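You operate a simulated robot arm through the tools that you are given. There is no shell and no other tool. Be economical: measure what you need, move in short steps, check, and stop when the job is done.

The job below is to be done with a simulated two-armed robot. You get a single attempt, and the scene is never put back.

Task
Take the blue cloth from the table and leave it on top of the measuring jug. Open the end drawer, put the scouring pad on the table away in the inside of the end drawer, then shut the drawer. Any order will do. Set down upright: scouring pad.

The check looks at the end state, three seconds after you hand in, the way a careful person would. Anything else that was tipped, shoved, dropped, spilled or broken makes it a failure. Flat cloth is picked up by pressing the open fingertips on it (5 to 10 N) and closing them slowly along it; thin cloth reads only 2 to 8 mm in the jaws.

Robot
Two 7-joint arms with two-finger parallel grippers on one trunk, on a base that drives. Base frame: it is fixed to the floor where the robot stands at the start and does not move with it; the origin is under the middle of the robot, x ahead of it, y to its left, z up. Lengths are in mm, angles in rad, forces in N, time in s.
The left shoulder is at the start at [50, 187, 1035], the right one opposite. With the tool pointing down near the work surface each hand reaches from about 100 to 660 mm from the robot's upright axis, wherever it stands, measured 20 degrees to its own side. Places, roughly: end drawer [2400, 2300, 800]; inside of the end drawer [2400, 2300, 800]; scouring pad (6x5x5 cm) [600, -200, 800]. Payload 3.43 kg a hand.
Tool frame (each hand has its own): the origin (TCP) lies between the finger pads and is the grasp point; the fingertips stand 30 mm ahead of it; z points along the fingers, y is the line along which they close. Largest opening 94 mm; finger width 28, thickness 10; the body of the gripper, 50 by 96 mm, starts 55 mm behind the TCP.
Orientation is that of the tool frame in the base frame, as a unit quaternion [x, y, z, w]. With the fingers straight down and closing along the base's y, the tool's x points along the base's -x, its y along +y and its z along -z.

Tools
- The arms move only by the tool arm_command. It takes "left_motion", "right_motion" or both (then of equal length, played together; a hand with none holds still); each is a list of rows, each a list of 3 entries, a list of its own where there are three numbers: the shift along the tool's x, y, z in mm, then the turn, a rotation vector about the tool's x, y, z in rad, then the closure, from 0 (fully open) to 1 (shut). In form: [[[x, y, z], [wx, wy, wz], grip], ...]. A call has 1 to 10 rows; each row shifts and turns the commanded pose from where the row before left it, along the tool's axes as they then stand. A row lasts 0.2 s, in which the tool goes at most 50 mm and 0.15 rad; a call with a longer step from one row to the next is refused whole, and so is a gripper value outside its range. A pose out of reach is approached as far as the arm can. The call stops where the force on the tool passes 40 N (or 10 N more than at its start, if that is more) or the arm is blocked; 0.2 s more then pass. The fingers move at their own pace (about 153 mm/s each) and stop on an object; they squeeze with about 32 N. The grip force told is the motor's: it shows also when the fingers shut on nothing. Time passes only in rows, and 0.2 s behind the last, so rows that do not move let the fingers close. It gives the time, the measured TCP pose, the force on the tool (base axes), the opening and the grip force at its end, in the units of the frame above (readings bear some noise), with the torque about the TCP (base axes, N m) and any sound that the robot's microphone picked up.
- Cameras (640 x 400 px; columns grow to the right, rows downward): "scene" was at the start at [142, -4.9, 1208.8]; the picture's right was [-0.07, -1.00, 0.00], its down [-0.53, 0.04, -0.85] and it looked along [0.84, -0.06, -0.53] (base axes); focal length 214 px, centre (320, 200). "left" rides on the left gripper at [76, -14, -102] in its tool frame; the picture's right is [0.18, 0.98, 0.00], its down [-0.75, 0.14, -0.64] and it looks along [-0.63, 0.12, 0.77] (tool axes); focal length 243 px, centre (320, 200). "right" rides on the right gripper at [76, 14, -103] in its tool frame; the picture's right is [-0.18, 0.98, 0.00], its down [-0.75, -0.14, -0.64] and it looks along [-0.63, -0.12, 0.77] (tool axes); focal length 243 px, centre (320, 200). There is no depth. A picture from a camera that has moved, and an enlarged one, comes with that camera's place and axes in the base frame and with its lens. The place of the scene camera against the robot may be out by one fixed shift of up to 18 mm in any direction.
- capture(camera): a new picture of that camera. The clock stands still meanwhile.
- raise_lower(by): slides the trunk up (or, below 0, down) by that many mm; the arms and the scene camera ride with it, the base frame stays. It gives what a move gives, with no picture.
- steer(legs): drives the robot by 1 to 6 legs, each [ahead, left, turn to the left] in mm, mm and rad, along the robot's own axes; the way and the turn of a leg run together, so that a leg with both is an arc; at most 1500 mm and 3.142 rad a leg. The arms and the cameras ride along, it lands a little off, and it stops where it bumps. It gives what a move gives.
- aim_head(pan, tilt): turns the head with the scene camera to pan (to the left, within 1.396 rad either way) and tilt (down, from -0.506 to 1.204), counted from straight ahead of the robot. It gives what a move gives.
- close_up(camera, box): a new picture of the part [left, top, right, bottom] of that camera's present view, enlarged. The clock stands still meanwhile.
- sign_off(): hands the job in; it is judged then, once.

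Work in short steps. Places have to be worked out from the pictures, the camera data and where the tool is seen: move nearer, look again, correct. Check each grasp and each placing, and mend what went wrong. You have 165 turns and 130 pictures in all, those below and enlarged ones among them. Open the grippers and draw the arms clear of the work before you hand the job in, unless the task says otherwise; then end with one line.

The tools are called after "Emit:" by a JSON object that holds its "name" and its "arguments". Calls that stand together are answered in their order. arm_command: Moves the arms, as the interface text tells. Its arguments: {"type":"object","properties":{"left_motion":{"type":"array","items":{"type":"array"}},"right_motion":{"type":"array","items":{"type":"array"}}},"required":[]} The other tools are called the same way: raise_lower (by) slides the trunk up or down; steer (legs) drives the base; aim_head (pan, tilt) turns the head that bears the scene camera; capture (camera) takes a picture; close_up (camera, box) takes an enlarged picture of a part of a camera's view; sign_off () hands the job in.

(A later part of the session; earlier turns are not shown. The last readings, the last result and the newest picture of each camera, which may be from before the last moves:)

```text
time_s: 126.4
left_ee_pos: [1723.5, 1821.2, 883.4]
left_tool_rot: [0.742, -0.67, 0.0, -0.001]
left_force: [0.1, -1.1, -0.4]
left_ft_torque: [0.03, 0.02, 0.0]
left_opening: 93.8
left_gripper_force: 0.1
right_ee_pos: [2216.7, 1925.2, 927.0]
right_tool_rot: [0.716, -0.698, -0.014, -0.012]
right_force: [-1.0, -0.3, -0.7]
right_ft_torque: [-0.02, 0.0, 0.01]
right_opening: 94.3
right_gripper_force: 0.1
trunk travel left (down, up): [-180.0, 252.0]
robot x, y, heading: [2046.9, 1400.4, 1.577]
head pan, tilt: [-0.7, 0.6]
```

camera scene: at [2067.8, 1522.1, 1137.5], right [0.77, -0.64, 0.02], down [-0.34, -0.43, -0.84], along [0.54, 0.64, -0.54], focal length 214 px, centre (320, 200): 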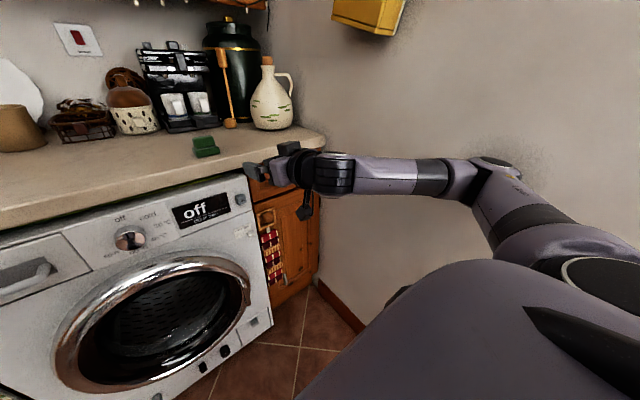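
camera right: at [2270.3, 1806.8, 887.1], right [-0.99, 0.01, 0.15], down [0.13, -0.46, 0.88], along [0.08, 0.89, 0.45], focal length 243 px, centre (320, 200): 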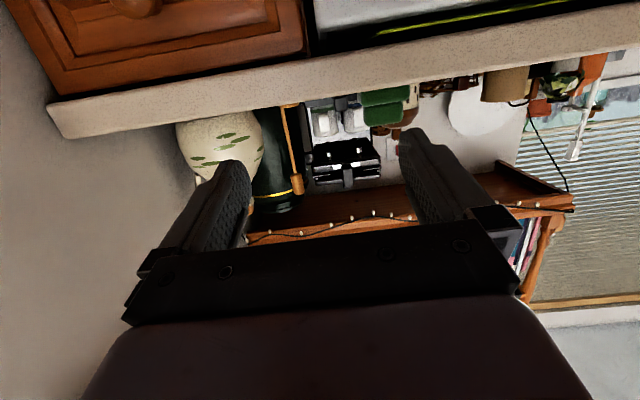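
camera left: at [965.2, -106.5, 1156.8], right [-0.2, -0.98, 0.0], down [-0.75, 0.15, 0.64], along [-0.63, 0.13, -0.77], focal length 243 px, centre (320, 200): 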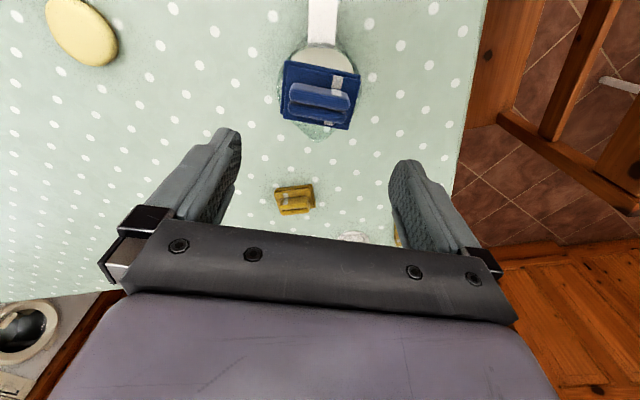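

Free again. Retract both hands (right 170, left 120), then turn the robot right to heading ≈1.0.

Emit:
{"name": "arm_command", "arguments": {"right_motion": [[[34, 0, 0], [0, 0, 0], 0], [[34, 0, 0], [0, 0, 0], 0], [[34, 0, 0], [0, 0, 0], 0], [[34, 0, 0], [0, 0, 0], 0], [[34, 0, 0], [0, 0, 0], 0], [[0, 0, 0], [0, 0, 0], 0]], "left_motion": [[[30, 0, 0], [0, 0, 0], 0], [[30, 0, 0], [0, 0, 0], 0], [[30, 0, 0], [0, 0, 0], 0], [[30, 0, 0], [0, 0, 0], 0], [[0, 0, 0], [0, 0, 0], 0], [[0, 0, 0], [0, 0, 0], 0]]}}

Emit:
{"name": "steer", "arguments": {"legs": [[0, 0, -0.57], [60, 0, 0]]}}

Emit:
{"name": "aim_head", "arguments": {"pan": 0.2, "tilt": 0.6}}

Emit:
{"name": "capture", "arguments": {"camera": "scene"}}

```text
time_s: 127.8
left_ee_pos: [1735.2, 1701.7, 882.7]
left_tool_rot: [0.742, -0.671, 0.0, 0.0]
left_force: [-0.6, -0.4, 0.0]
left_ft_torque: [-0.01, 0.01, -0.01]
left_opening: 93.9
left_gripper_force: 0.1
right_ee_pos: [2220.3, 1755.0, 918.1]
right_tool_rot: [0.716, -0.698, -0.015, -0.014]
right_force: [-0.4, 0.0, -0.1]
right_ft_torque: [0.03, 0.05, 0.0]
right_opening: 94.0
right_gripper_force: 0.0
trunk travel left (down, up): [-180.0, 252.0]
robot x, y, heading: [2048.8, 1397.6, 1.574]
head pan, tilt: [-0.7, 0.6]
```

```text
time_s: 129.4
left_ee_pos: [1854.7, 1796.8, 882.3]
left_tool_rot: [-0.605, 0.796, -0.004, 0.005]
left_force: [-0.4, 0.1, 0.8]
left_ft_torque: [0.0, -0.02, -0.05]
left_opening: 94.1
left_gripper_force: 0.0
right_ee_pos: [2307.4, 1671.0, 921.3]
right_tool_rot: [-0.599, 0.801, 0.005, 0.025]
right_force: [0.3, -0.1, 0.4]
right_ft_torque: [0.0, 0.0, 0.0]
right_opening: 94.1
right_gripper_force: 0.0
trunk travel left (down, up): [-180.0, 252.0]
robot x, y, heading: [2039.4, 1403.9, 1.199]
head pan, tilt: [-0.7, 0.6]
stopped in leg 1: the robot was blocked; the commanded pose is now the measured one
```

```text
time_s: 130.6
left_ee_pos: [1854.8, 1797.2, 880.8]
left_tool_rot: [-0.604, 0.797, -0.004, 0.006]
left_force: [-0.3, -0.3, -0.7]
left_ft_torque: [0.01, 0.01, -0.01]
left_opening: 93.9
left_gripper_force: 0.1
right_ee_pos: [2307.5, 1670.3, 921.2]
right_tool_rot: [-0.597, 0.802, 0.005, 0.024]
right_force: [0.2, 0.4, -0.5]
right_ft_torque: [0.0, -0.02, 0.02]
right_opening: 94.3
right_gripper_force: 0.1
trunk travel left (down, up): [-180.0, 252.0]
robot x, y, heading: [2039.7, 1400.0, 1.195]
head pan, tilt: [0.201, 0.6]
```

```text
40 pictures are left
camera scene: at [2061.6, 1545.7, 1135.9], right [0.99, -0.17, 0.01], down [-0.08, -0.56, -0.83], along [0.15, 0.81, -0.56], focal length 214 px, centre (320, 200)
```

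scene: 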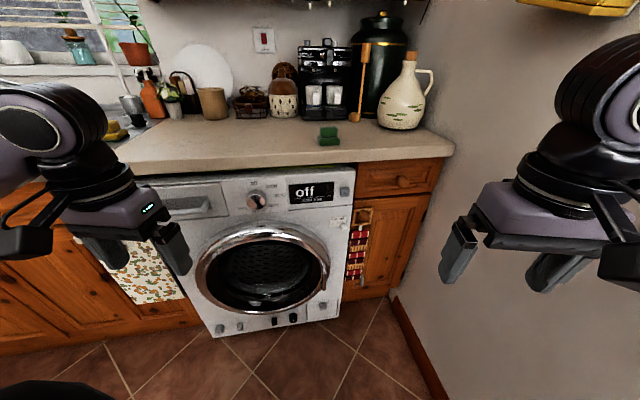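

Blocked again by the right elbow at the wall. Back away diagonally, finish the turn there, and look at the right arm's elbow.

Emit:
{"name": "steer", "arguments": {"legs": [[-180, 80, 0], [0, 0, -0.2]]}}

Emit:
{"name": "aim_head", "arguments": {"pan": -1.0, "tilt": 0.5}}

Emit:
{"name": "capture", "arguments": {"camera": "scene"}}

```text
time_s: 132.1
left_ee_pos: [1744.5, 1677.2, 884.5]
left_tool_rot: [-0.605, 0.796, 0.0, 0.0]
left_force: [1.0, 0.3, 0.5]
left_ft_torque: [0.02, 0.0, 0.0]
left_opening: 93.8
left_gripper_force: 0.1
right_ee_pos: [2197.9, 1551.3, 916.8]
right_tool_rot: [-0.595, 0.804, 0.008, 0.016]
right_force: [-0.1, 0.3, -0.3]
right_ft_torque: [-0.01, 0.02, 0.01]
right_opening: 94.0
right_gripper_force: 0.1
trunk travel left (down, up): [-180.0, 252.0]
robot x, y, heading: [1926.5, 1281.3, 1.196]
head pan, tilt: [0.201, 0.6]
stopped in leg 1: the robot was blocked; the commanded pose is now the measured one
```

```text
time_s: 133.5
left_ee_pos: [1743.7, 1678.1, 883.7]
left_tool_rot: [-0.605, 0.796, 0.001, 0.0]
left_force: [-0.6, -0.2, 0.5]
left_ft_torque: [0.01, 0.01, -0.02]
left_opening: 93.7
left_gripper_force: 0.1
right_ee_pos: [2198.7, 1551.2, 917.2]
right_tool_rot: [-0.595, 0.804, 0.009, 0.016]
right_force: [-0.3, 0.9, -0.3]
right_ft_torque: [0.01, -0.01, 0.0]
right_opening: 93.9
right_gripper_force: 0.1
trunk travel left (down, up): [-180.0, 252.0]
robot x, y, heading: [1926.7, 1283.3, 1.201]
head pan, tilt: [-1.0, 0.499]
```

```text
39 pictures are left
camera scene: at [2028.2, 1356.7, 1144.6], right [0.2, -0.98, 0.0], down [-0.47, -0.1, -0.88], along [0.86, 0.17, -0.48], focal length 214 px, centre (320, 200)
```

scene: 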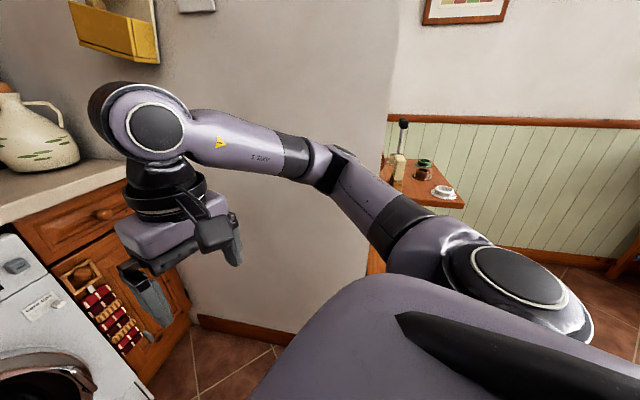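

Blocked on the left-rear now — perhaps the exercise bike. Look to the left.

Emit:
{"name": "aim_head", "arguments": {"pan": 1.2, "tilt": 0.6}}

Emit:
{"name": "capture", "arguments": {"camera": "scene"}}

```text
time_s: 135.6
left_ee_pos: [1743.6, 1678.5, 884.4]
left_tool_rot: [-0.605, 0.796, 0.0, 0.0]
left_force: [-0.2, -0.2, -0.3]
left_ft_torque: [-0.01, -0.02, -0.01]
left_opening: 93.9
left_gripper_force: 0.0
right_ee_pos: [2198.8, 1550.6, 915.7]
right_tool_rot: [-0.595, 0.804, 0.007, 0.017]
right_force: [0.1, -0.2, -0.1]
right_ft_torque: [0.04, -0.02, 0.01]
right_opening: 94.1
right_gripper_force: 0.1
trunk travel left (down, up): [-180.0, 252.0]
robot x, y, heading: [1924.7, 1280.7, 1.2]
head pan, tilt: [1.201, 0.6]
```

```text
38 pictures are left
camera scene: at [1873.9, 1398.3, 1135.5], right [0.68, 0.74, 0.0], down [0.42, -0.38, -0.83], along [-0.61, 0.56, -0.56], focal length 214 px, centre (320, 200)
```

scene: 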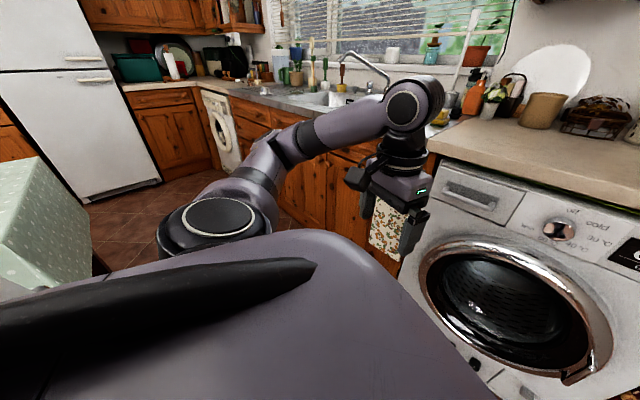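

No obstacle in view, so the rear-left of the base probably met the bike. Move forward-right away from it, then turn to heading ≈0.85 and edge in.

Emit:
{"name": "steer", "arguments": {"legs": [[92, -45, 0], [0, 0, -0.35], [156, 0, 0]]}}

Emit:
{"name": "aim_head", "arguments": {"pan": 0.3, "tilt": 0.6}}

Emit:
{"name": "capture", "arguments": {"camera": "scene"}}

```text
time_s: 138.4
left_ee_pos: [1993.5, 1824.2, 884.6]
left_tool_rot: [-0.455, 0.891, -0.001, 0.004]
left_force: [0.5, 0.7, 0.6]
left_ft_torque: [0.0, 0.0, 0.01]
left_opening: 94.0
left_gripper_force: 0.1
right_ee_pos: [2379.5, 1546.6, 918.6]
right_tool_rot: [-0.438, 0.899, 0.004, 0.017]
right_force: [0.4, -0.2, -0.2]
right_ft_torque: [0.0, -0.02, -0.01]
right_opening: 94.0
right_gripper_force: 0.0
trunk travel left (down, up): [-180.0, 252.0]
robot x, y, heading: [2030.3, 1389.5, 0.849]
head pan, tilt: [1.201, 0.6]
stopped in leg 3: the robot was blocked; the commanded pose is now the measured one
```

```text
time_s: 139.6
left_ee_pos: [1991.7, 1822.7, 885.2]
left_tool_rot: [-0.456, 0.89, -0.001, 0.005]
left_force: [0.1, 0.1, -1.1]
left_ft_torque: [0.02, 0.06, 0.01]
left_opening: 93.9
left_gripper_force: 0.0
right_ee_pos: [2379.5, 1545.3, 918.1]
right_tool_rot: [-0.439, 0.899, 0.004, 0.018]
right_force: [-0.4, -0.6, 0.5]
right_ft_torque: [0.0, 0.01, 0.01]
right_opening: 93.9
right_gripper_force: 0.0
trunk travel left (down, up): [-180.0, 252.0]
robot x, y, heading: [2031.5, 1391.3, 0.852]
head pan, tilt: [0.3, 0.6]
```

```text
37 pictures are left
camera scene: at [2091.9, 1515.6, 1136.7], right [0.91, -0.41, 0.01], down [-0.22, -0.51, -0.83], along [0.34, 0.75, -0.56], focal length 214 px, centre (320, 200)
```

scene: 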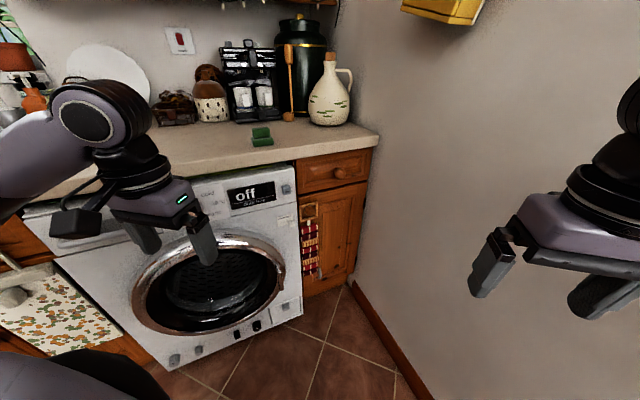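

The right elbow meets the wall edge here as well. New idea: face +y from further left/back with the right arm nearly straight (elbow stays in), grip the knob, and pull the drawer by driving back. Retreat and turn to heading π/2.

Emit:
{"name": "steer", "arguments": {"legs": [[-50, 0, 0], [0, 0, 0.36], [0, 0, 0.36]]}}

```text
time_s: 142.7
left_ee_pos: [1690.1, 1660.3, 883.6]
left_tool_rot: [0.739, -0.674, -0.001, 0.0]
left_force: [-0.6, -0.7, -0.2]
left_ft_torque: [-0.01, 0.03, 0.01]
left_opening: 94.0
left_gripper_force: 0.0
right_ee_pos: [2162.3, 1705.3, 913.1]
right_tool_rot: [0.727, -0.687, -0.009, -0.01]
right_force: [-0.5, 0.3, -0.3]
right_ft_torque: [0.03, -0.01, 0.0]
right_opening: 94.0
right_gripper_force: 0.1
trunk travel left (down, up): [-180.0, 252.0]
robot x, y, heading: [1998.7, 1350.9, 1.56]
head pan, tilt: [0.3, 0.6]
```

Drive back 150, then extend the right hand forward-right (still pointing down).

Emit:
{"name": "steer", "arguments": {"legs": [[-150, 0, 0.01]]}}

Emit:
{"name": "arm_command", "arguments": {"right_motion": [[[-31, -33, 0], [0, 0, 0], 0], [[-31, -33, 0], [0, 0, 0], 0], [[-31, -33, 0], [0, 0, 0], 0], [[-31, -33, 0], [0, 0, 0], 0], [[-31, -33, 0], [0, 0, 0], 0], [[-31, -33, 0], [0, 0, 0], 0], [[-31, -33, 0], [0, 0, 0], 0], [[-31, -33, 0], [0, 0, 0], 0], [[0, 0, 0], [0, 0, 0], 0]]}}

Emit:
{"name": "arm_command", "arguments": {"right_motion": [[[0, 0, 0], [0, -0.15, 0], 0], [[0, 0, 0], [0, -0.15, 0], 0], [[0, 0, 0], [0, -0.15, 0], 0], [[0, 0, 0], [0, -0.15, 0], 0], [[0, 0, 0], [0, -0.15, 0], 0], [[0, 0, 0], [0, -0.15, 0], 0], [[0, 0, 0], [0, -0.15, 0], 0], [[0, 0, 0], [0, -0.15, 0], 0], [[0, 0, 0], [0, 0, 0], 0]]}}

Emit:
{"name": "aim_head", "arguments": {"pan": -0.7, "tilt": 0.5}}

Emit:
{"name": "capture", "arguments": {"camera": "scene"}}

```text
time_s: 144.1
left_ee_pos: [1686.6, 1508.2, 882.6]
left_tool_rot: [0.742, -0.67, 0.0, 0.0]
left_force: [0.6, 0.4, 0.4]
left_ft_torque: [0.0, 0.02, -0.03]
left_opening: 94.0
left_gripper_force: 0.0
right_ee_pos: [2160.2, 1557.4, 912.5]
right_tool_rot: [0.73, -0.683, -0.008, -0.01]
right_force: [-0.1, 0.3, 0.5]
right_ft_torque: [-0.02, 0.0, -0.05]
right_opening: 94.2
right_gripper_force: 0.1
trunk travel left (down, up): [-180.0, 252.0]
robot x, y, heading: [1999.1, 1205.8, 1.575]
head pan, tilt: [0.3, 0.6]
```

```text
time_s: 146.1
left_ee_pos: [1686.1, 1505.6, 884.7]
left_tool_rot: [0.742, -0.671, 0.0, 0.0]
left_force: [0.0, 0.8, 0.9]
left_ft_torque: [0.02, 0.0, 0.01]
left_opening: 93.9
left_gripper_force: 0.1
right_ee_pos: [2367.3, 1781.0, 919.0]
right_tool_rot: [0.73, -0.683, -0.008, -0.01]
right_force: [0.4, 0.2, -0.3]
right_ft_torque: [0.01, 0.01, -0.01]
right_opening: 93.8
right_gripper_force: 0.1
right hand out of reach, approached as far as the arm can: row 7, 8
trunk travel left (down, up): [-180.0, 252.0]
robot x, y, heading: [2002.0, 1208.0, 1.575]
head pan, tilt: [0.3, 0.6]
```

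```text
time_s: 148.1
left_ee_pos: [1686.4, 1507.3, 883.2]
left_tool_rot: [0.742, -0.67, 0.0, 0.0]
left_force: [0.6, 0.2, -0.6]
left_ft_torque: [0.04, 0.05, -0.02]
left_opening: 94.3
left_gripper_force: 0.0
right_ee_pos: [2367.3, 1780.0, 920.6]
right_tool_rot: [0.598, -0.558, -0.419, -0.394]
right_force: [-0.4, 0.8, -0.4]
right_ft_torque: [-0.02, 0.0, -0.01]
right_opening: 94.3
right_gripper_force: 0.0
trunk travel left (down, up): [-180.0, 252.0]
robot x, y, heading: [1999.8, 1201.9, 1.576]
head pan, tilt: [0.3, 0.6]
```

```text
time_s: 149.4
left_ee_pos: [1687.2, 1506.7, 884.5]
left_tool_rot: [0.742, -0.671, -0.001, 0.001]
left_force: [1.0, 0.1, -0.5]
left_ft_torque: [0.05, 0.02, -0.01]
left_opening: 94.2
left_gripper_force: 0.0
right_ee_pos: [2367.8, 1780.8, 918.8]
right_tool_rot: [0.598, -0.558, -0.419, -0.394]
right_force: [0.3, 0.2, 0.5]
right_ft_torque: [0.01, 0.02, 0.0]
right_opening: 94.1
right_gripper_force: 0.0
trunk travel left (down, up): [-180.0, 252.0]
robot x, y, heading: [1996.6, 1202.5, 1.572]
head pan, tilt: [-0.7, 0.499]
```

```text
36 pictures are left
camera scene: at [2051.4, 1335.5, 1144.6], right [0.77, -0.64, 0.0], down [-0.31, -0.37, -0.88], along [0.56, 0.67, -0.48], focal length 214 px, centre (320, 200)
```

scene: 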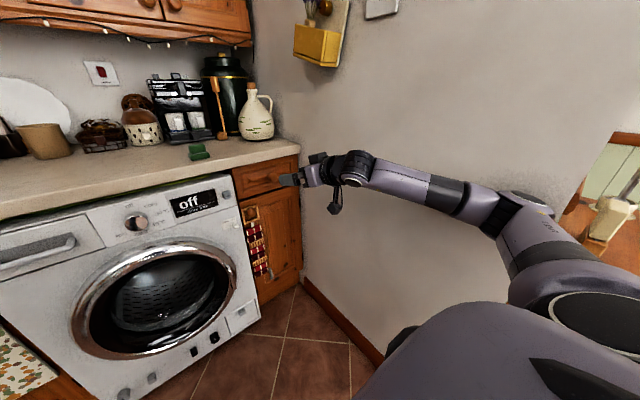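

Arm nearly straight and clear of the wall. Lower the trunk 108 for knob height and rotate 0.1 right, which swings the hand to x≈2425.

Emit:
{"name": "raise_lower", "arguments": {"by": -108}}

Emit:
{"name": "steer", "arguments": {"legs": [[0, 0, -0.1]]}}

Emit:
{"name": "capture", "arguments": {"camera": "right"}}

Emit:
{"name": "capture", "arguments": {"camera": "scene"}}

```text
time_s: 150.8
left_ee_pos: [1688.1, 1507.3, 775.3]
left_tool_rot: [0.742, -0.671, 0.0, 0.0]
left_force: [0.4, -0.3, -0.8]
left_ft_torque: [-0.03, -0.01, 0.03]
left_opening: 93.8
left_gripper_force: 0.1
right_ee_pos: [2367.6, 1780.3, 811.5]
right_tool_rot: [0.597, -0.559, -0.418, -0.395]
right_force: [0.2, 0.8, 0.0]
right_ft_torque: [-0.03, 0.02, 0.02]
right_opening: 93.7
right_gripper_force: 0.1
trunk travel left (down, up): [-72.0, 360.0]
robot x, y, heading: [2002.2, 1205.3, 1.579]
head pan, tilt: [-0.7, 0.499]
```

```text
time_s: 151.7
left_ee_pos: [1712.1, 1539.4, 770.1]
left_tool_rot: [0.709, -0.705, 0.008, -0.003]
left_force: [0.7, -0.1, 0.1]
left_ft_torque: [0.01, -0.01, 0.01]
left_opening: 94.0
left_gripper_force: 0.1
right_ee_pos: [2405.2, 1747.8, 812.2]
right_tool_rot: [-0.577, 0.583, 0.399, 0.41]
right_force: [-0.5, -0.5, -0.6]
right_ft_torque: [0.03, -0.02, -0.01]
right_opening: 93.9
right_gripper_force: 0.0
trunk travel left (down, up): [-72.0, 360.0]
robot x, y, heading: [2000.5, 1203.0, 1.477]
head pan, tilt: [-0.7, 0.499]
```

```text
35 pictures are left
camera right: at [2389.6, 1625.4, 775.5], right [-0.98, 0.08, 0.16], down [0.13, -0.34, 0.93], along [0.13, 0.94, 0.33], focal length 243 px, centre (320, 200)
```

right: 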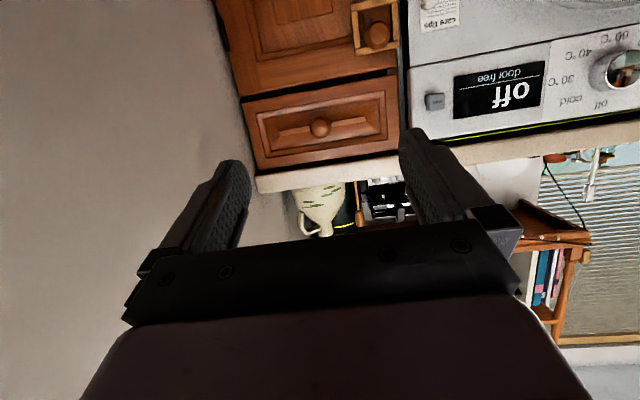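

```text
34 pictures are left
camera scene: at [2053.0, 1334.0, 1036.4], right [0.7, -0.71, 0.01], down [-0.33, -0.34, -0.88], along [0.63, 0.61, -0.47], focal length 214 px, centre (320, 200)
```

scene: 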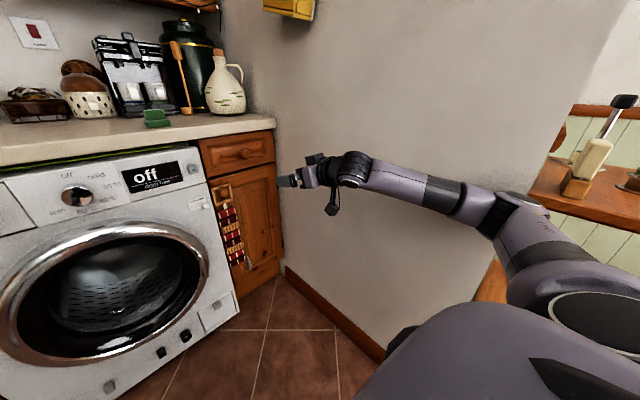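

Knob triangulated from the wrist camera: (2429,2078,799). The arm seems to be lightly loaded at the elbow; strafe left 35 and extend the hand 55 right / 40 forward instead.

Emit:
{"name": "steer", "arguments": {"legs": [[0, 35, 0]]}}

Emit:
{"name": "arm_command", "arguments": {"right_motion": [[[-5, -18, 14], [0, 0, 0], 0], [[-5, -18, 14], [0, 0, 0], 0], [[-5, -18, 14], [0, 0, 0], 0], [[0, 0, 0], [0, 0, 0], 0]]}}

```text
time_s: 152.6
left_ee_pos: [1682.9, 1540.1, 776.0]
left_tool_rot: [0.709, -0.705, 0.001, 0.0]
left_force: [-0.1, -0.1, -0.7]
left_ft_torque: [0.0, 0.02, -0.03]
left_opening: 94.0
left_gripper_force: 0.0
right_ee_pos: [2377.8, 1747.0, 810.1]
right_tool_rot: [-0.573, 0.584, 0.404, 0.408]
right_force: [0.0, 0.0, -0.7]
right_ft_torque: [-0.01, 0.03, 0.02]
right_opening: 94.1
right_gripper_force: 0.1
trunk travel left (down, up): [-72.0, 360.0]
robot x, y, heading: [1962.5, 1207.3, 1.476]
head pan, tilt: [-0.7, 0.499]
```

```text
time_s: 153.6
left_ee_pos: [1683.3, 1539.2, 776.8]
left_tool_rot: [0.709, -0.705, -0.001, 0.0]
left_force: [0.3, -0.1, 0.0]
left_ft_torque: [-0.02, 0.0, -0.03]
left_opening: 93.9
left_gripper_force: 0.1
right_ee_pos: [2432.2, 1792.4, 810.3]
right_tool_rot: [-0.574, 0.584, 0.405, 0.407]
right_force: [0.0, 0.1, -0.2]
right_ft_torque: [-0.01, -0.01, 0.02]
right_opening: 94.1
right_gripper_force: 0.0
trunk travel left (down, up): [-72.0, 360.0]
robot x, y, heading: [1963.2, 1208.1, 1.478]
head pan, tilt: [-0.7, 0.499]
```

Hand is at (2432,1792,810), clear. Drive toward the knob, 190 mm first.

Emit:
{"name": "steer", "arguments": {"legs": [[190, 20, 0]]}}

Emit:
{"name": "capture", "arguments": {"camera": "right"}}

Emit:
{"name": "capture", "arguments": {"camera": "scene"}}

```text
time_s: 155.1
left_ee_pos: [1680.8, 1730.6, 775.2]
left_tool_rot: [0.709, -0.705, 0.0, 0.0]
left_force: [0.1, 0.6, -0.1]
left_ft_torque: [0.0, 0.04, -0.01]
left_opening: 94.1
left_gripper_force: 0.1
right_ee_pos: [2430.9, 1981.6, 809.7]
right_tool_rot: [-0.574, 0.585, 0.404, 0.407]
right_force: [-0.7, 0.4, 0.3]
right_ft_torque: [0.0, 0.03, 0.03]
right_opening: 93.8
right_gripper_force: 0.1
trunk travel left (down, up): [-72.0, 360.0]
robot x, y, heading: [1961.4, 1402.6, 1.479]
head pan, tilt: [-0.7, 0.499]
```

```text
33 pictures are left
camera right: at [2413.8, 1859.9, 773.4], right [-0.98, 0.08, 0.18], down [0.14, -0.35, 0.93], along [0.13, 0.93, 0.33], focal length 243 px, centre (320, 200)
```

right: 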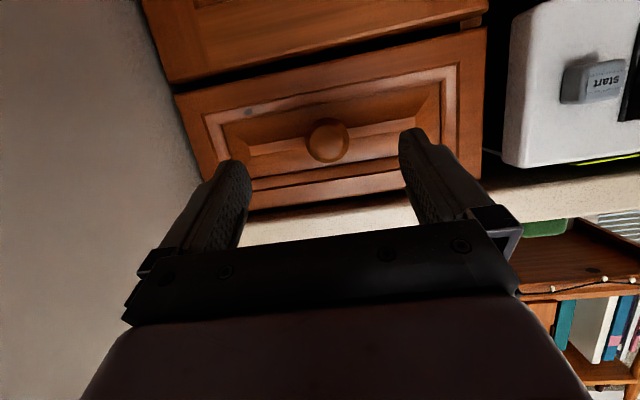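

```text
32 pictures are left
camera scene: at [2026.0, 1523.5, 1036.6], right [0.7, -0.71, 0.0], down [-0.34, -0.34, -0.88], along [0.63, 0.62, -0.48], focal length 214 px, centre (320, 200)
```

scene: 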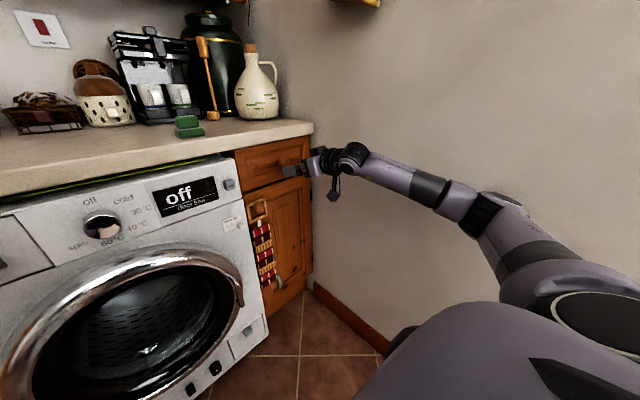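

Knob at (2427,2078,796), right between the fingers. Lower 7 mm and drive 80 further.

Emit:
{"name": "arm_command", "arguments": {"right_motion": [[[7, 0, 0], [0, 0, 0], 0], [[0, 0, 0], [0, 0, 0], 0]]}}

Emit:
{"name": "steer", "arguments": {"legs": [[80, 11, 0]]}}

Emit:
{"name": "capture", "arguments": {"camera": "right"}}

```text
time_s: 155.7
left_ee_pos: [1679.8, 1731.6, 775.4]
left_tool_rot: [0.709, -0.706, 0.0, 0.0]
left_force: [-1.4, 0.2, 0.0]
left_ft_torque: [0.0, 0.0, 0.03]
left_opening: 94.1
left_gripper_force: 0.0
right_ee_pos: [2430.5, 1979.0, 802.6]
right_tool_rot: [-0.574, 0.584, 0.404, 0.408]
right_force: [-0.2, -0.3, -0.6]
right_ft_torque: [0.0, 0.01, 0.0]
right_opening: 94.1
right_gripper_force: 0.1
trunk travel left (down, up): [-72.0, 360.0]
robot x, y, heading: [1962.3, 1401.9, 1.48]
head pan, tilt: [-0.7, 0.499]
```

```text
time_s: 156.5
left_ee_pos: [1680.9, 1739.3, 776.5]
left_tool_rot: [0.708, -0.706, 0.0, 0.0]
left_force: [0.1, -0.3, 0.0]
left_ft_torque: [0.02, 0.03, -0.04]
left_opening: 94.2
left_gripper_force: 0.2
right_ee_pos: [2431.2, 1988.7, 804.3]
right_tool_rot: [-0.573, 0.584, 0.404, 0.409]
right_force: [-0.2, 0.8, -0.7]
right_ft_torque: [0.01, -0.01, 0.02]
right_opening: 93.9
right_gripper_force: 0.2
trunk travel left (down, up): [-72.0, 360.0]
robot x, y, heading: [1962.0, 1409.5, 1.475]
head pan, tilt: [-0.7, 0.499]
stopped in leg 1: the robot was blocked; the commanded pose is now the measured one
```

```text
31 pictures are left
camera right: at [2413.8, 1866.3, 766.7], right [-0.98, 0.08, 0.18], down [0.14, -0.35, 0.93], along [0.13, 0.93, 0.33], focal length 243 px, centre (320, 200)
```

right: 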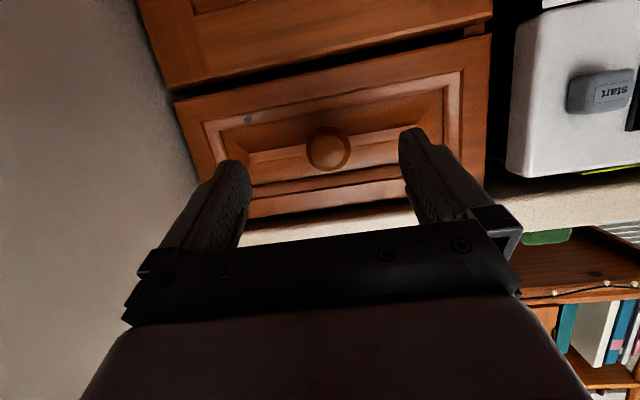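

The base is stopped (probably the left elbow at the bike), but the right arm still has ~130 mm of extension. Reach the remaining 73 mm with the arm.

Emit:
{"name": "arm_command", "arguments": {"right_motion": [[[-6, 1, 16], [0, 0, 0], 0], [[-6, 1, 16], [0, 0, 0], 0], [[-6, 1, 16], [0, 0, 0], 0], [[-4, 1, 11], [0, 0, 0], 0], [[0, 0, 0], [0, 0, 0], 0]]}}

Emit:
{"name": "capture", "arguments": {"camera": "right"}}

```text
time_s: 157.7
left_ee_pos: [1680.9, 1740.3, 776.6]
left_tool_rot: [0.709, -0.706, 0.001, 0.0]
left_force: [0.2, -0.4, -0.5]
left_ft_torque: [-0.01, -0.02, 0.02]
left_opening: 94.0
left_gripper_force: 0.0
right_ee_pos: [2427.1, 2051.3, 805.0]
right_tool_rot: [-0.573, 0.584, 0.404, 0.408]
right_force: [0.0, -0.3, -0.2]
right_ft_torque: [0.03, -0.02, 0.0]
right_opening: 93.8
right_gripper_force: 0.0
trunk travel left (down, up): [-72.0, 360.0]
robot x, y, heading: [1963.3, 1410.8, 1.474]
head pan, tilt: [-0.7, 0.499]
```

```text
30 pictures are left
camera right: at [2410.8, 1929.2, 767.8], right [-0.98, 0.08, 0.18], down [0.14, -0.35, 0.93], along [0.13, 0.93, 0.33], focal length 243 px, centre (320, 200)
```

right: 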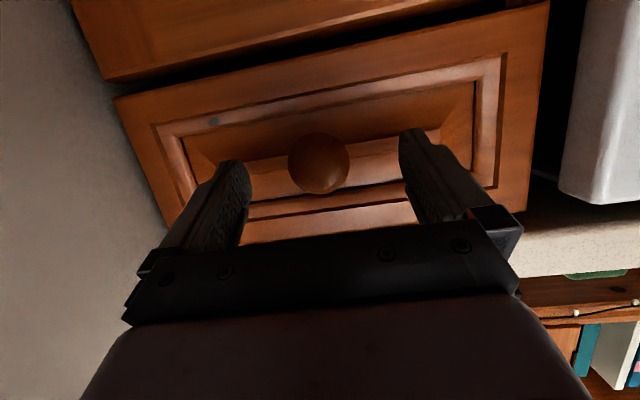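

Aligned with the knob. Go 10 mm further and close.

Emit:
{"name": "arm_command", "arguments": {"right_motion": [[[-1.5, 0, 5], [0, 0, 0], 0], [[-1.5, 0, 5], [0, 0, 0], 0], [[0, 0, 0], [0, 0, 0], 0.4], [[0, 0, 0], [0, 0, 0], 0.8], [[0, 0, 0], [0, 0, 0], 1], [[0, 0, 0], [0, 0, 0], 1]]}}

Emit:
{"name": "capture", "arguments": {"camera": "right"}}

```text
time_s: 159.1
left_ee_pos: [1681.7, 1740.1, 776.3]
left_tool_rot: [0.709, -0.705, 0.0, -0.001]
left_force: [0.5, -0.6, -0.4]
left_ft_torque: [0.02, 0.0, 0.0]
left_opening: 93.9
left_gripper_force: 0.0
right_ee_pos: [2429.6, 2061.1, 805.4]
right_tool_rot: [-0.573, 0.584, 0.404, 0.409]
right_force: [7.0, 2.6, 0.8]
right_ft_torque: [-0.09, -0.18, 0.93]
right_opening: 39.5
right_gripper_force: 44.9
trunk travel left (down, up): [-72.0, 360.0]
robot x, y, heading: [1963.5, 1409.5, 1.474]
head pan, tilt: [-0.7, 0.499]
```

```text
29 pictures are left
camera right: at [2412.2, 1939.9, 767.1], right [-0.98, 0.08, 0.18], down [0.14, -0.35, 0.93], along [0.14, 0.93, 0.33], focal length 243 px, centre (320, 200)
```

right: 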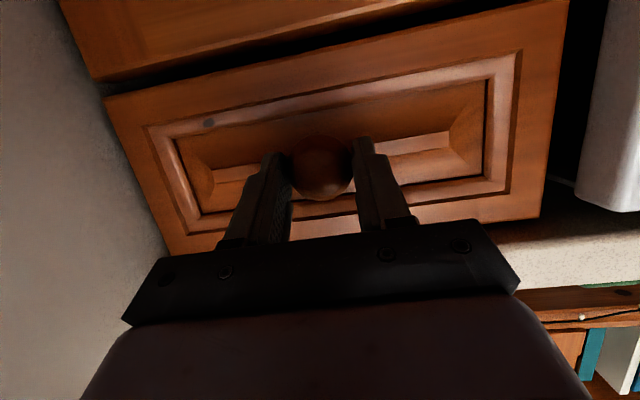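

Knob gripped. Pull by driving straight back 100 first.

Emit:
{"name": "steer", "arguments": {"legs": [[-100, -9.5, 0]]}}

Emit:
{"name": "capture", "arguments": {"camera": "scene"}}

```text
time_s: 160.2
left_ee_pos: [1680.1, 1639.7, 776.1]
left_tool_rot: [0.709, -0.706, -0.001, 0.0]
left_force: [-0.9, -0.3, 0.6]
left_ft_torque: [-0.05, -0.01, 0.01]
left_opening: 93.8
left_gripper_force: 0.1
right_ee_pos: [2428.4, 1960.6, 803.2]
right_tool_rot: [-0.573, 0.584, 0.404, 0.408]
right_force: [6.1, -2.3, 0.5]
right_ft_torque: [-0.02, -0.05, 1.06]
right_opening: 40.0
right_gripper_force: 45.1
trunk travel left (down, up): [-72.0, 360.0]
robot x, y, heading: [1960.9, 1308.4, 1.479]
head pan, tilt: [-0.7, 0.499]
```

```text
28 pictures are left
camera scene: at [2026.4, 1432.6, 1036.7], right [0.7, -0.71, 0.0], down [-0.34, -0.34, -0.88], along [0.63, 0.62, -0.48], focal length 214 px, centre (320, 200)
```

scene: 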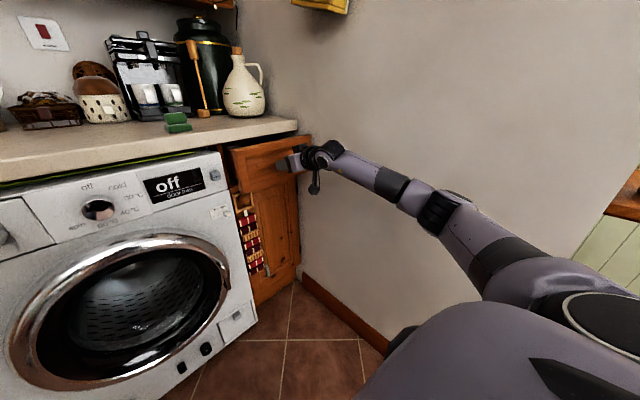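

The drawer is sliding out smoothly. Pull another 110 mm.

Emit:
{"name": "steer", "arguments": {"legs": [[-110, -10, 0]]}}

Emit:
{"name": "capture", "arguments": {"camera": "scene"}}

```text
time_s: 161.4
left_ee_pos: [1681.2, 1530.0, 777.3]
left_tool_rot: [0.709, -0.705, 0.0, -0.001]
left_force: [0.1, 0.2, 0.1]
left_ft_torque: [0.0, -0.01, -0.02]
left_opening: 94.2
left_gripper_force: 0.0
right_ee_pos: [2428.5, 1851.3, 803.4]
right_tool_rot: [-0.572, 0.585, 0.404, 0.409]
right_force: [3.9, -2.7, 0.2]
right_ft_torque: [0.16, 0.04, 1.05]
right_opening: 39.6
right_gripper_force: 45.4
trunk travel left (down, up): [-72.0, 360.0]
robot x, y, heading: [1958.4, 1200.1, 1.477]
head pan, tilt: [-0.7, 0.499]
```

```text
27 pictures are left
camera scene: at [2025.9, 1322.3, 1036.7], right [0.7, -0.71, 0.0], down [-0.34, -0.34, -0.88], along [0.63, 0.62, -0.48], focal length 214 px, centre (320, 200)
```

scene: 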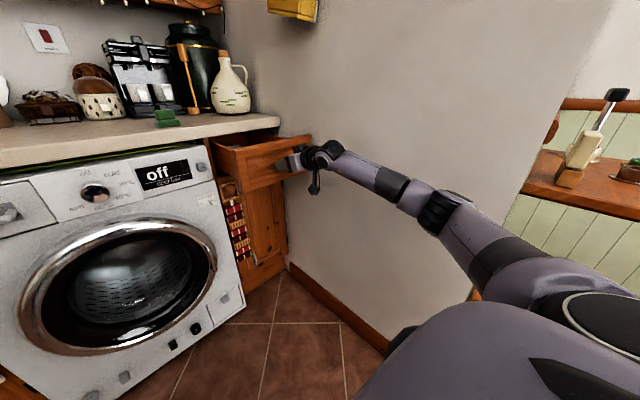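

Drawer is open about 210 mm. Release the knob and back off 120.

Emit:
{"name": "arm_command", "arguments": {"right_motion": [[[0, 0, 0], [0, 0, 0], 0.3], [[0, 0, 0], [0, 0, 0], 0], [[0, 0, 0], [0, 0, 0], 0]]}}

Emit:
{"name": "steer", "arguments": {"legs": [[-120, -11, 0]]}}

Emit:
{"name": "arm_command", "arguments": {"right_motion": [[[0, 0, 0], [0, 0.15, 0], 0], [[0, 0, 0], [0, 0.15, 0], 0], [[0, 0, 0], [0, 0.15, 0], 0], [[0, 0, 0], [0, 0.15, 0], 0], [[0, 0, 0], [0, 0.15, 0], 0], [[0, 0, 0], [0, 0.15, 0], 0], [[0, 0, 0], [0, 0.15, 0], 0], [[0, 0, 0], [0, 0.15, 0], 0], [[0, 0, 0], [0, 0, 0], 0]], "left_motion": [[[-20, 0, 0], [0, 0, 0], 0], [[-20, 0, 0], [0, 0, 0], 0], [[-20, 0, 0], [0, 0, 0], 0], [[-20, 0, 0], [0, 0, 0], 0], [[-20, 0, 0], [0, 0, 0], 0], [[-20, 0, 0], [0, 0, 0], 0], [[0, 0, 0], [0, 0, 0], 0], [[0, 0, 0], [0, 0, 0], 0], [[0, 0, 0], [0, 0, 0], 0]]}}

Emit:
{"name": "raise_lower", "arguments": {"by": 258}}

Emit:
{"name": "capture", "arguments": {"camera": "scene"}}

```text
time_s: 162.2
left_ee_pos: [1679.7, 1530.9, 776.0]
left_tool_rot: [0.708, -0.706, 0.0, 0.0]
left_force: [0.7, -0.3, 0.5]
left_ft_torque: [-0.02, 0.01, 0.0]
left_opening: 94.1
left_gripper_force: 0.0
right_ee_pos: [2429.1, 1849.7, 803.6]
right_tool_rot: [-0.573, 0.585, 0.403, 0.409]
right_force: [-0.4, 0.0, 0.3]
right_ft_torque: [0.02, 0.01, -0.05]
right_opening: 94.0
right_gripper_force: 0.0
trunk travel left (down, up): [-72.0, 360.0]
robot x, y, heading: [1963.0, 1201.2, 1.479]
head pan, tilt: [-0.7, 0.499]
```

```text
time_s: 163.5
left_ee_pos: [1680.5, 1411.5, 776.1]
left_tool_rot: [0.709, -0.706, 0.0, -0.001]
left_force: [-0.1, -0.3, 0.8]
left_ft_torque: [-0.01, 0.0, -0.02]
left_opening: 93.9
left_gripper_force: 0.0
right_ee_pos: [2428.1, 1732.1, 803.6]
right_tool_rot: [-0.573, 0.585, 0.403, 0.408]
right_force: [-0.4, 1.6, 0.4]
right_ft_torque: [-0.02, -0.01, 0.02]
right_opening: 94.2
right_gripper_force: 0.0
trunk travel left (down, up): [-72.0, 360.0]
robot x, y, heading: [1958.8, 1080.6, 1.471]
head pan, tilt: [-0.7, 0.499]
```

```text
time_s: 165.5
left_ee_pos: [1680.4, 1531.2, 776.9]
left_tool_rot: [0.709, -0.706, 0.0, 0.0]
left_force: [0.3, -0.1, 0.2]
left_ft_torque: [0.03, 0.0, -0.01]
left_opening: 94.0
left_gripper_force: 0.1
right_ee_pos: [2428.4, 1731.8, 803.9]
right_tool_rot: [-0.641, 0.655, 0.281, 0.285]
right_force: [0.2, 0.2, 0.1]
right_ft_torque: [-0.01, -0.02, 0.03]
right_opening: 94.1
right_gripper_force: 0.1
right hand out of reach, approached as far as the arm can: row 3, 4, 5, 6, 7, 8
trunk travel left (down, up): [-72.0, 360.0]
robot x, y, heading: [1959.9, 1080.8, 1.477]
head pan, tilt: [-0.7, 0.499]
```

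```text
time_s: 168.1
left_ee_pos: [1679.9, 1532.3, 1033.7]
left_tool_rot: [0.708, -0.706, 0.0, 0.0]
left_force: [-0.7, 1.1, 0.1]
left_ft_torque: [0.0, 0.01, 0.02]
left_opening: 94.0
left_gripper_force: 0.1
right_ee_pos: [2429.8, 1732.4, 1062.2]
right_tool_rot: [-0.64, 0.655, 0.282, 0.286]
right_force: [-0.6, -0.3, 0.2]
right_ft_torque: [0.0, 0.05, -0.02]
right_opening: 93.8
right_gripper_force: 0.0
trunk travel left (down, up): [-330.0, 102.0]
robot x, y, heading: [1961.2, 1080.0, 1.474]
head pan, tilt: [-0.7, 0.499]
```

```text
26 pictures are left
camera scene: at [2025.5, 1203.8, 1294.6], right [0.7, -0.71, 0.0], down [-0.34, -0.34, -0.88], along [0.63, 0.61, -0.48], focal length 214 px, centre (320, 200)
```

scene: 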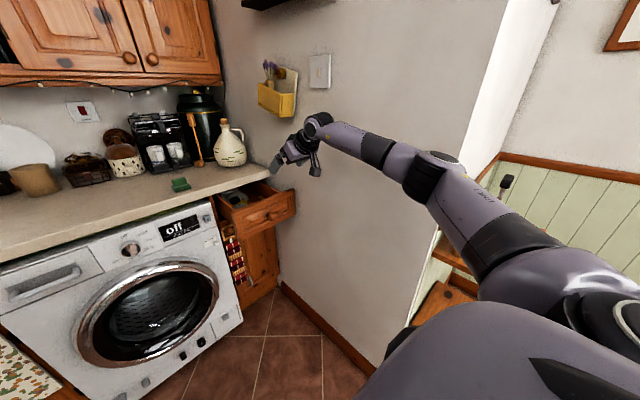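

The drawer stands open with room inside. Bring the right hand back inward, then finish pointing it down.

Emit:
{"name": "arm_command", "arguments": {"right_motion": [[[18, 35, -20], [0, 0, 0], 0], [[18, 35, -20], [0, 0, 0], 0], [[18, 35, -20], [0, 0, 0], 0], [[18, 35, -20], [0, 0, 0], 0], [[10, 35, -10], [0, 0.15, 0], 0], [[0, 20, 0], [0, 0.15, 0], 0], [[0, 0, 0], [0, 0.15, 0], 0], [[0, 0, 0], [0, 0.15, 0], 0], [[0, 0, 0], [0, 0.15, 0], 0], [[0, 0, 0], [0, 0.07, 0], 0]]}}

Emit:
{"name": "close_up", "arguments": {"camera": "scene", "box": [160, 150, 320, 270]}}

```text
time_s: 170.3
left_ee_pos: [1679.5, 1531.5, 1034.0]
left_tool_rot: [0.708, -0.706, -0.001, 0.0]
left_force: [0.1, 0.4, -0.1]
left_ft_torque: [-0.03, -0.06, 0.0]
left_opening: 94.2
left_gripper_force: 0.0
right_ee_pos: [2231.6, 1613.2, 1063.8]
right_tool_rot: [-0.7, 0.714, 0.002, -0.001]
right_force: [0.1, -0.1, 0.4]
right_ft_torque: [0.01, -0.01, -0.02]
right_opening: 94.3
right_gripper_force: 0.0
trunk travel left (down, up): [-330.0, 102.0]
robot x, y, heading: [1959.1, 1083.7, 1.476]
head pan, tilt: [-0.7, 0.499]
```

```text
3.33 times, centred on (240, 210) of scene
camera zoom: at [2025.4, 1203.8, 1294.6], right [0.7, -0.71, 0.0], down [-0.34, -0.34, -0.88], along [0.63, 0.61, -0.48], focal length 715 px, centre (587, 167)
```

zoom: 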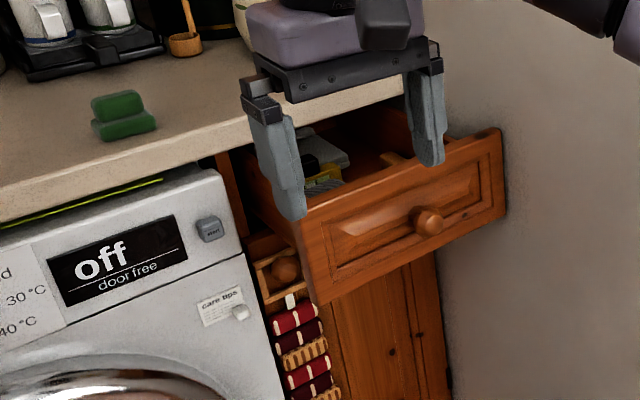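

Hand points down again. Shift it 30 inward, straighten heading, and drive up so the hand is over the pad on the worktop.

Emit:
{"name": "arm_command", "arguments": {"right_motion": [[[0, 30, 0], [0, 0, 0], 0], [[0, 0, 0], [0, 0, 0], 0]]}}

Emit:
{"name": "steer", "arguments": {"legs": [[0, 0, 0.095], [498, -49, 0]]}}

Emit:
{"name": "capture", "arguments": {"camera": "right"}}

```text
time_s: 170.9
left_ee_pos: [1681.2, 1531.3, 1033.8]
left_tool_rot: [0.708, -0.706, 0.0, 0.001]
left_force: [-0.3, 0.0, -0.9]
left_ft_torque: [0.02, 0.02, 0.03]
left_opening: 93.9
left_gripper_force: 0.0
right_ee_pos: [2200.8, 1614.4, 1063.8]
right_tool_rot: [-0.7, 0.714, 0.002, 0.0]
right_force: [-0.4, 0.6, -0.2]
right_ft_torque: [0.05, 0.0, 0.0]
right_opening: 93.9
right_gripper_force: 0.1
trunk travel left (down, up): [-330.0, 102.0]
robot x, y, heading: [1960.8, 1081.0, 1.474]
head pan, tilt: [-0.7, 0.499]
```

```text
time_s: 174.4
left_ee_pos: [1685.1, 1999.3, 1032.8]
left_tool_rot: [0.742, -0.67, 0.0, 0.0]
left_force: [-0.1, -0.1, -0.3]
left_ft_torque: [-0.01, -0.01, 0.02]
left_opening: 93.8
left_gripper_force: 0.1
right_ee_pos: [2194.4, 2132.7, 1064.0]
right_tool_rot: [0.735, -0.678, -0.002, 0.001]
right_force: [0.1, -0.1, 0.1]
right_ft_torque: [-0.04, -0.02, 0.0]
right_opening: 93.8
right_gripper_force: 0.0
trunk travel left (down, up): [-330.0, 102.0]
robot x, y, heading: [2007.5, 1577.0, 1.577]
head pan, tilt: [-0.7, 0.499]
```

```text
24 pictures are left
camera right: at [2187.5, 2056.3, 1166.1], right [-0.99, 0.1, 0.0], down [0.08, 0.76, 0.64], along [0.06, 0.64, -0.76], focal length 243 px, centre (320, 200)
```

right: 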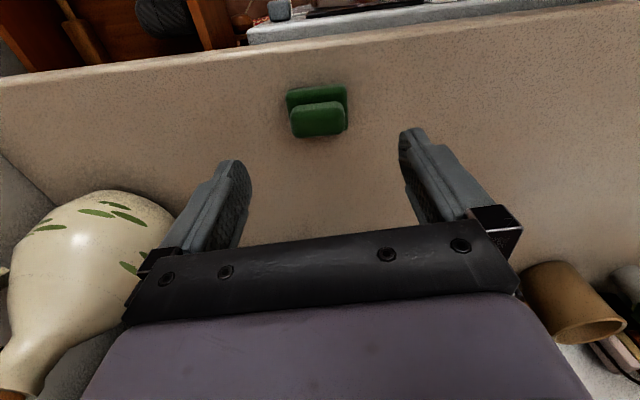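

Pad located at (2197,2136) as left. Correct yaw and offset, then descend onto it and close.

Emit:
{"name": "arm_command", "arguments": {"right_motion": [[[-3.3, -3, 20], [0, 0, 0.075], 0], [[0, 0, 35], [0, 0, 0], 0], [[0, 0, 30], [0, 0, 0], 0], [[0, 0, 15], [0, 0, 0], 0], [[0, 0, 9], [0, 0, 0], 0], [[0, 0, 0], [0, 0, 0], 0.3], [[0, 0, 0], [0, 0, 0], 0.7], [[0, 0, 0], [0, 0, 0], 1], [[0, 0, 0], [0, 0, 0], 1]]}}

Emit:
{"name": "capture", "arguments": {"camera": "right"}}

```text
time_s: 176.4
left_ee_pos: [1685.5, 2000.0, 1032.8]
left_tool_rot: [0.743, -0.67, 0.0, 0.0]
left_force: [0.2, 0.4, -1.0]
left_ft_torque: [0.01, 0.0, 0.0]
left_opening: 94.1
left_gripper_force: 0.2
right_ee_pos: [2198.7, 2137.8, 955.7]
right_tool_rot: [0.709, -0.706, -0.003, 0.001]
right_force: [0.1, 0.0, 0.4]
right_ft_torque: [0.01, -0.01, 0.03]
right_opening: 58.9
right_gripper_force: 31.2
trunk travel left (down, up): [-330.0, 102.0]
robot x, y, heading: [2010.4, 1577.3, 1.575]
head pan, tilt: [-0.7, 0.499]
```

```text
23 pictures are left
camera right: at [2184.2, 2060.7, 1057.2], right [-0.98, 0.18, 0.01], down [0.14, 0.75, 0.64], along [0.11, 0.63, -0.76], focal length 243 px, centre (320, 200)
```

right: 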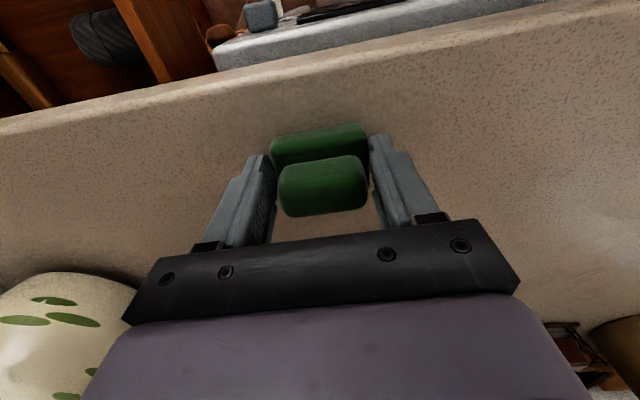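

Pad gripped. Lift 115, back off 200, then swing the hand right over the open drawer (staying high).

Emit:
{"name": "arm_command", "arguments": {"right_motion": [[[0, 0, -10], [0, 0, 0], 1], [[0, 0, -35], [0, 0, 0], 1], [[0, 0, -35], [0, 0, 0], 1], [[0, 0, -35], [0, 0, 0], 1], [[0, 0, 0], [0, 0, 0], 1]]}}

Emit:
{"name": "steer", "arguments": {"legs": [[-220, 0, 0]]}}

Emit:
{"name": "arm_command", "arguments": {"right_motion": [[[0, -40, 0], [0, 0, 0], 1], [[0, -40, 0], [0, 0, 0], 1], [[0, -40, 0], [0, 0, 0], 1], [[0, -40, 0], [0, 0, 0], 1], [[0, -30, 0], [0, 0, 0], 1], [[0, 0, 0], [0, 0, 0], 1]]}}

Emit:
{"name": "capture", "arguments": {"camera": "right"}}

Emit:
{"name": "close_up", "arguments": {"camera": "scene", "box": [120, 100, 360, 250]}}

```text
time_s: 177.6
left_ee_pos: [1685.3, 1998.7, 1032.4]
left_tool_rot: [0.743, -0.67, 0.0, 0.001]
left_force: [0.0, 0.2, 0.3]
left_ft_torque: [-0.01, 0.01, 0.01]
left_opening: 93.9
left_gripper_force: 0.1
right_ee_pos: [2196.9, 2136.3, 1070.5]
right_tool_rot: [0.709, -0.705, -0.004, 0.001]
right_force: [-0.2, 0.0, -0.3]
right_ft_torque: [0.04, 0.01, 0.0]
right_opening: 58.9
right_gripper_force: 32.3
trunk travel left (down, up): [-330.0, 102.0]
robot x, y, heading: [2007.9, 1575.6, 1.573]
head pan, tilt: [-0.7, 0.499]
```

```text
time_s: 179.3
left_ee_pos: [1685.7, 1779.1, 1034.2]
left_tool_rot: [0.742, -0.67, 0.0, 0.001]
left_force: [0.2, 0.6, 0.1]
left_ft_torque: [0.06, -0.02, -0.04]
left_opening: 93.9
left_gripper_force: 0.0
right_ee_pos: [2197.9, 1916.1, 1070.4]
right_tool_rot: [0.709, -0.705, -0.003, 0.0]
right_force: [0.5, -0.3, 0.6]
right_ft_torque: [0.03, -0.01, 0.03]
right_opening: 59.0
right_gripper_force: 31.4
trunk travel left (down, up): [-330.0, 102.0]
robot x, y, heading: [2005.9, 1357.5, 1.57]
head pan, tilt: [-0.7, 0.499]
```

```text
time_s: 180.7
left_ee_pos: [1687.1, 1779.8, 1033.7]
left_tool_rot: [0.743, -0.67, 0.0, 0.0]
left_force: [-0.4, 1.1, 0.3]
left_ft_torque: [-0.04, 0.0, 0.0]
left_opening: 94.0
left_gripper_force: 0.0
right_ee_pos: [2387.8, 1917.6, 1070.1]
right_tool_rot: [0.709, -0.705, -0.002, 0.001]
right_force: [-0.7, -0.4, -1.0]
right_ft_torque: [0.01, 0.02, 0.0]
right_opening: 58.8
right_gripper_force: 31.8
trunk travel left (down, up): [-330.0, 102.0]
robot x, y, heading: [2009.0, 1357.3, 1.574]
head pan, tilt: [-0.7, 0.499]
```

```text
22 pictures are left
camera right: at [2375.4, 1841.5, 1171.5], right [-0.98, 0.18, 0.0], down [0.14, 0.75, 0.64], along [0.11, 0.63, -0.77], focal length 243 px, centre (320, 200)
```

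right: 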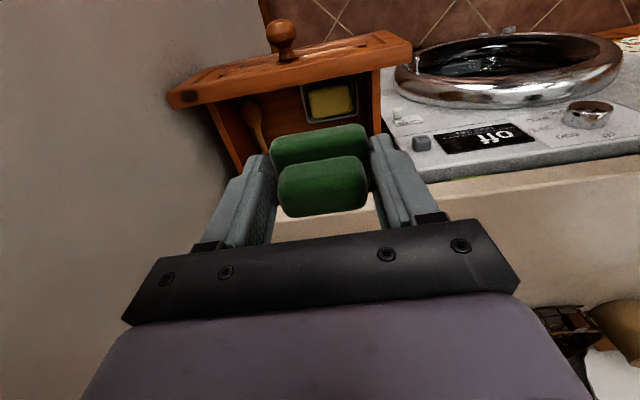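

```text
2.67 times, centred on (240, 175) of scene
camera zoom: at [2061.8, 1488.7, 1294.6], right [0.77, -0.64, 0.0], down [-0.31, -0.37, -0.88], along [0.56, 0.67, -0.48], focal length 572 px, centre (533, 267)
```

zoom: 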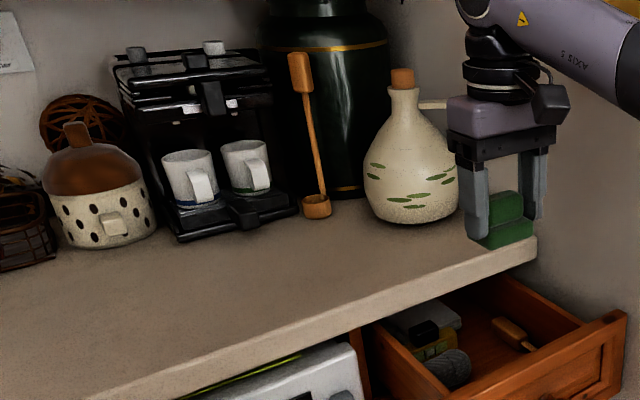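

Emit:
{"name": "close_up", "arguments": {"camera": "scene", "box": [250, 195, 370, 270]}}

Emit:
{"name": "close_up", "arguments": {"camera": "right", "box": [160, 20, 420, 190]}}

```text
5.33 times, centred on (310, 232) of scene
camera zoom: at [2061.8, 1488.7, 1294.6], right [0.77, -0.64, 0.0], down [-0.31, -0.37, -0.88], along [0.56, 0.67, -0.48], focal length 1144 px, centre (373, 27)
```

zoom: 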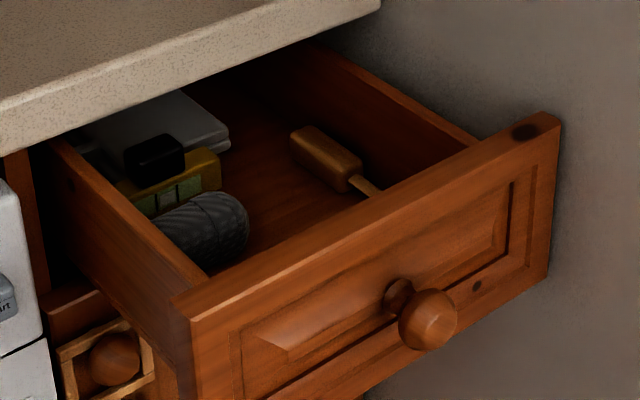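

```text
2.35 times, centred on (290, 105) of right
camera zoom: at [2375.4, 1841.5, 1171.5], right [-0.98, 0.18, 0.0], down [0.14, 0.75, 0.64], along [0.11, 0.63, -0.77], focal length 571 px, centre (391, 424)
```

zoom: 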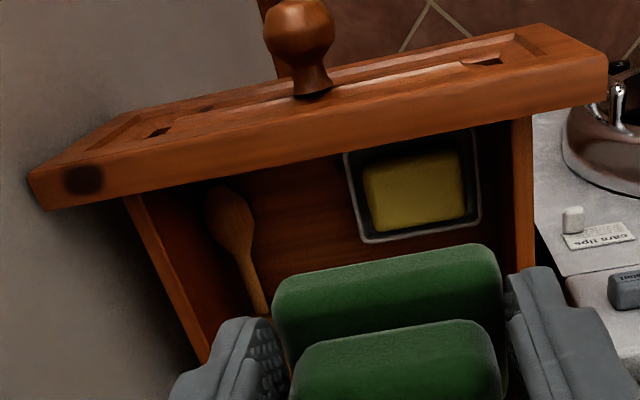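

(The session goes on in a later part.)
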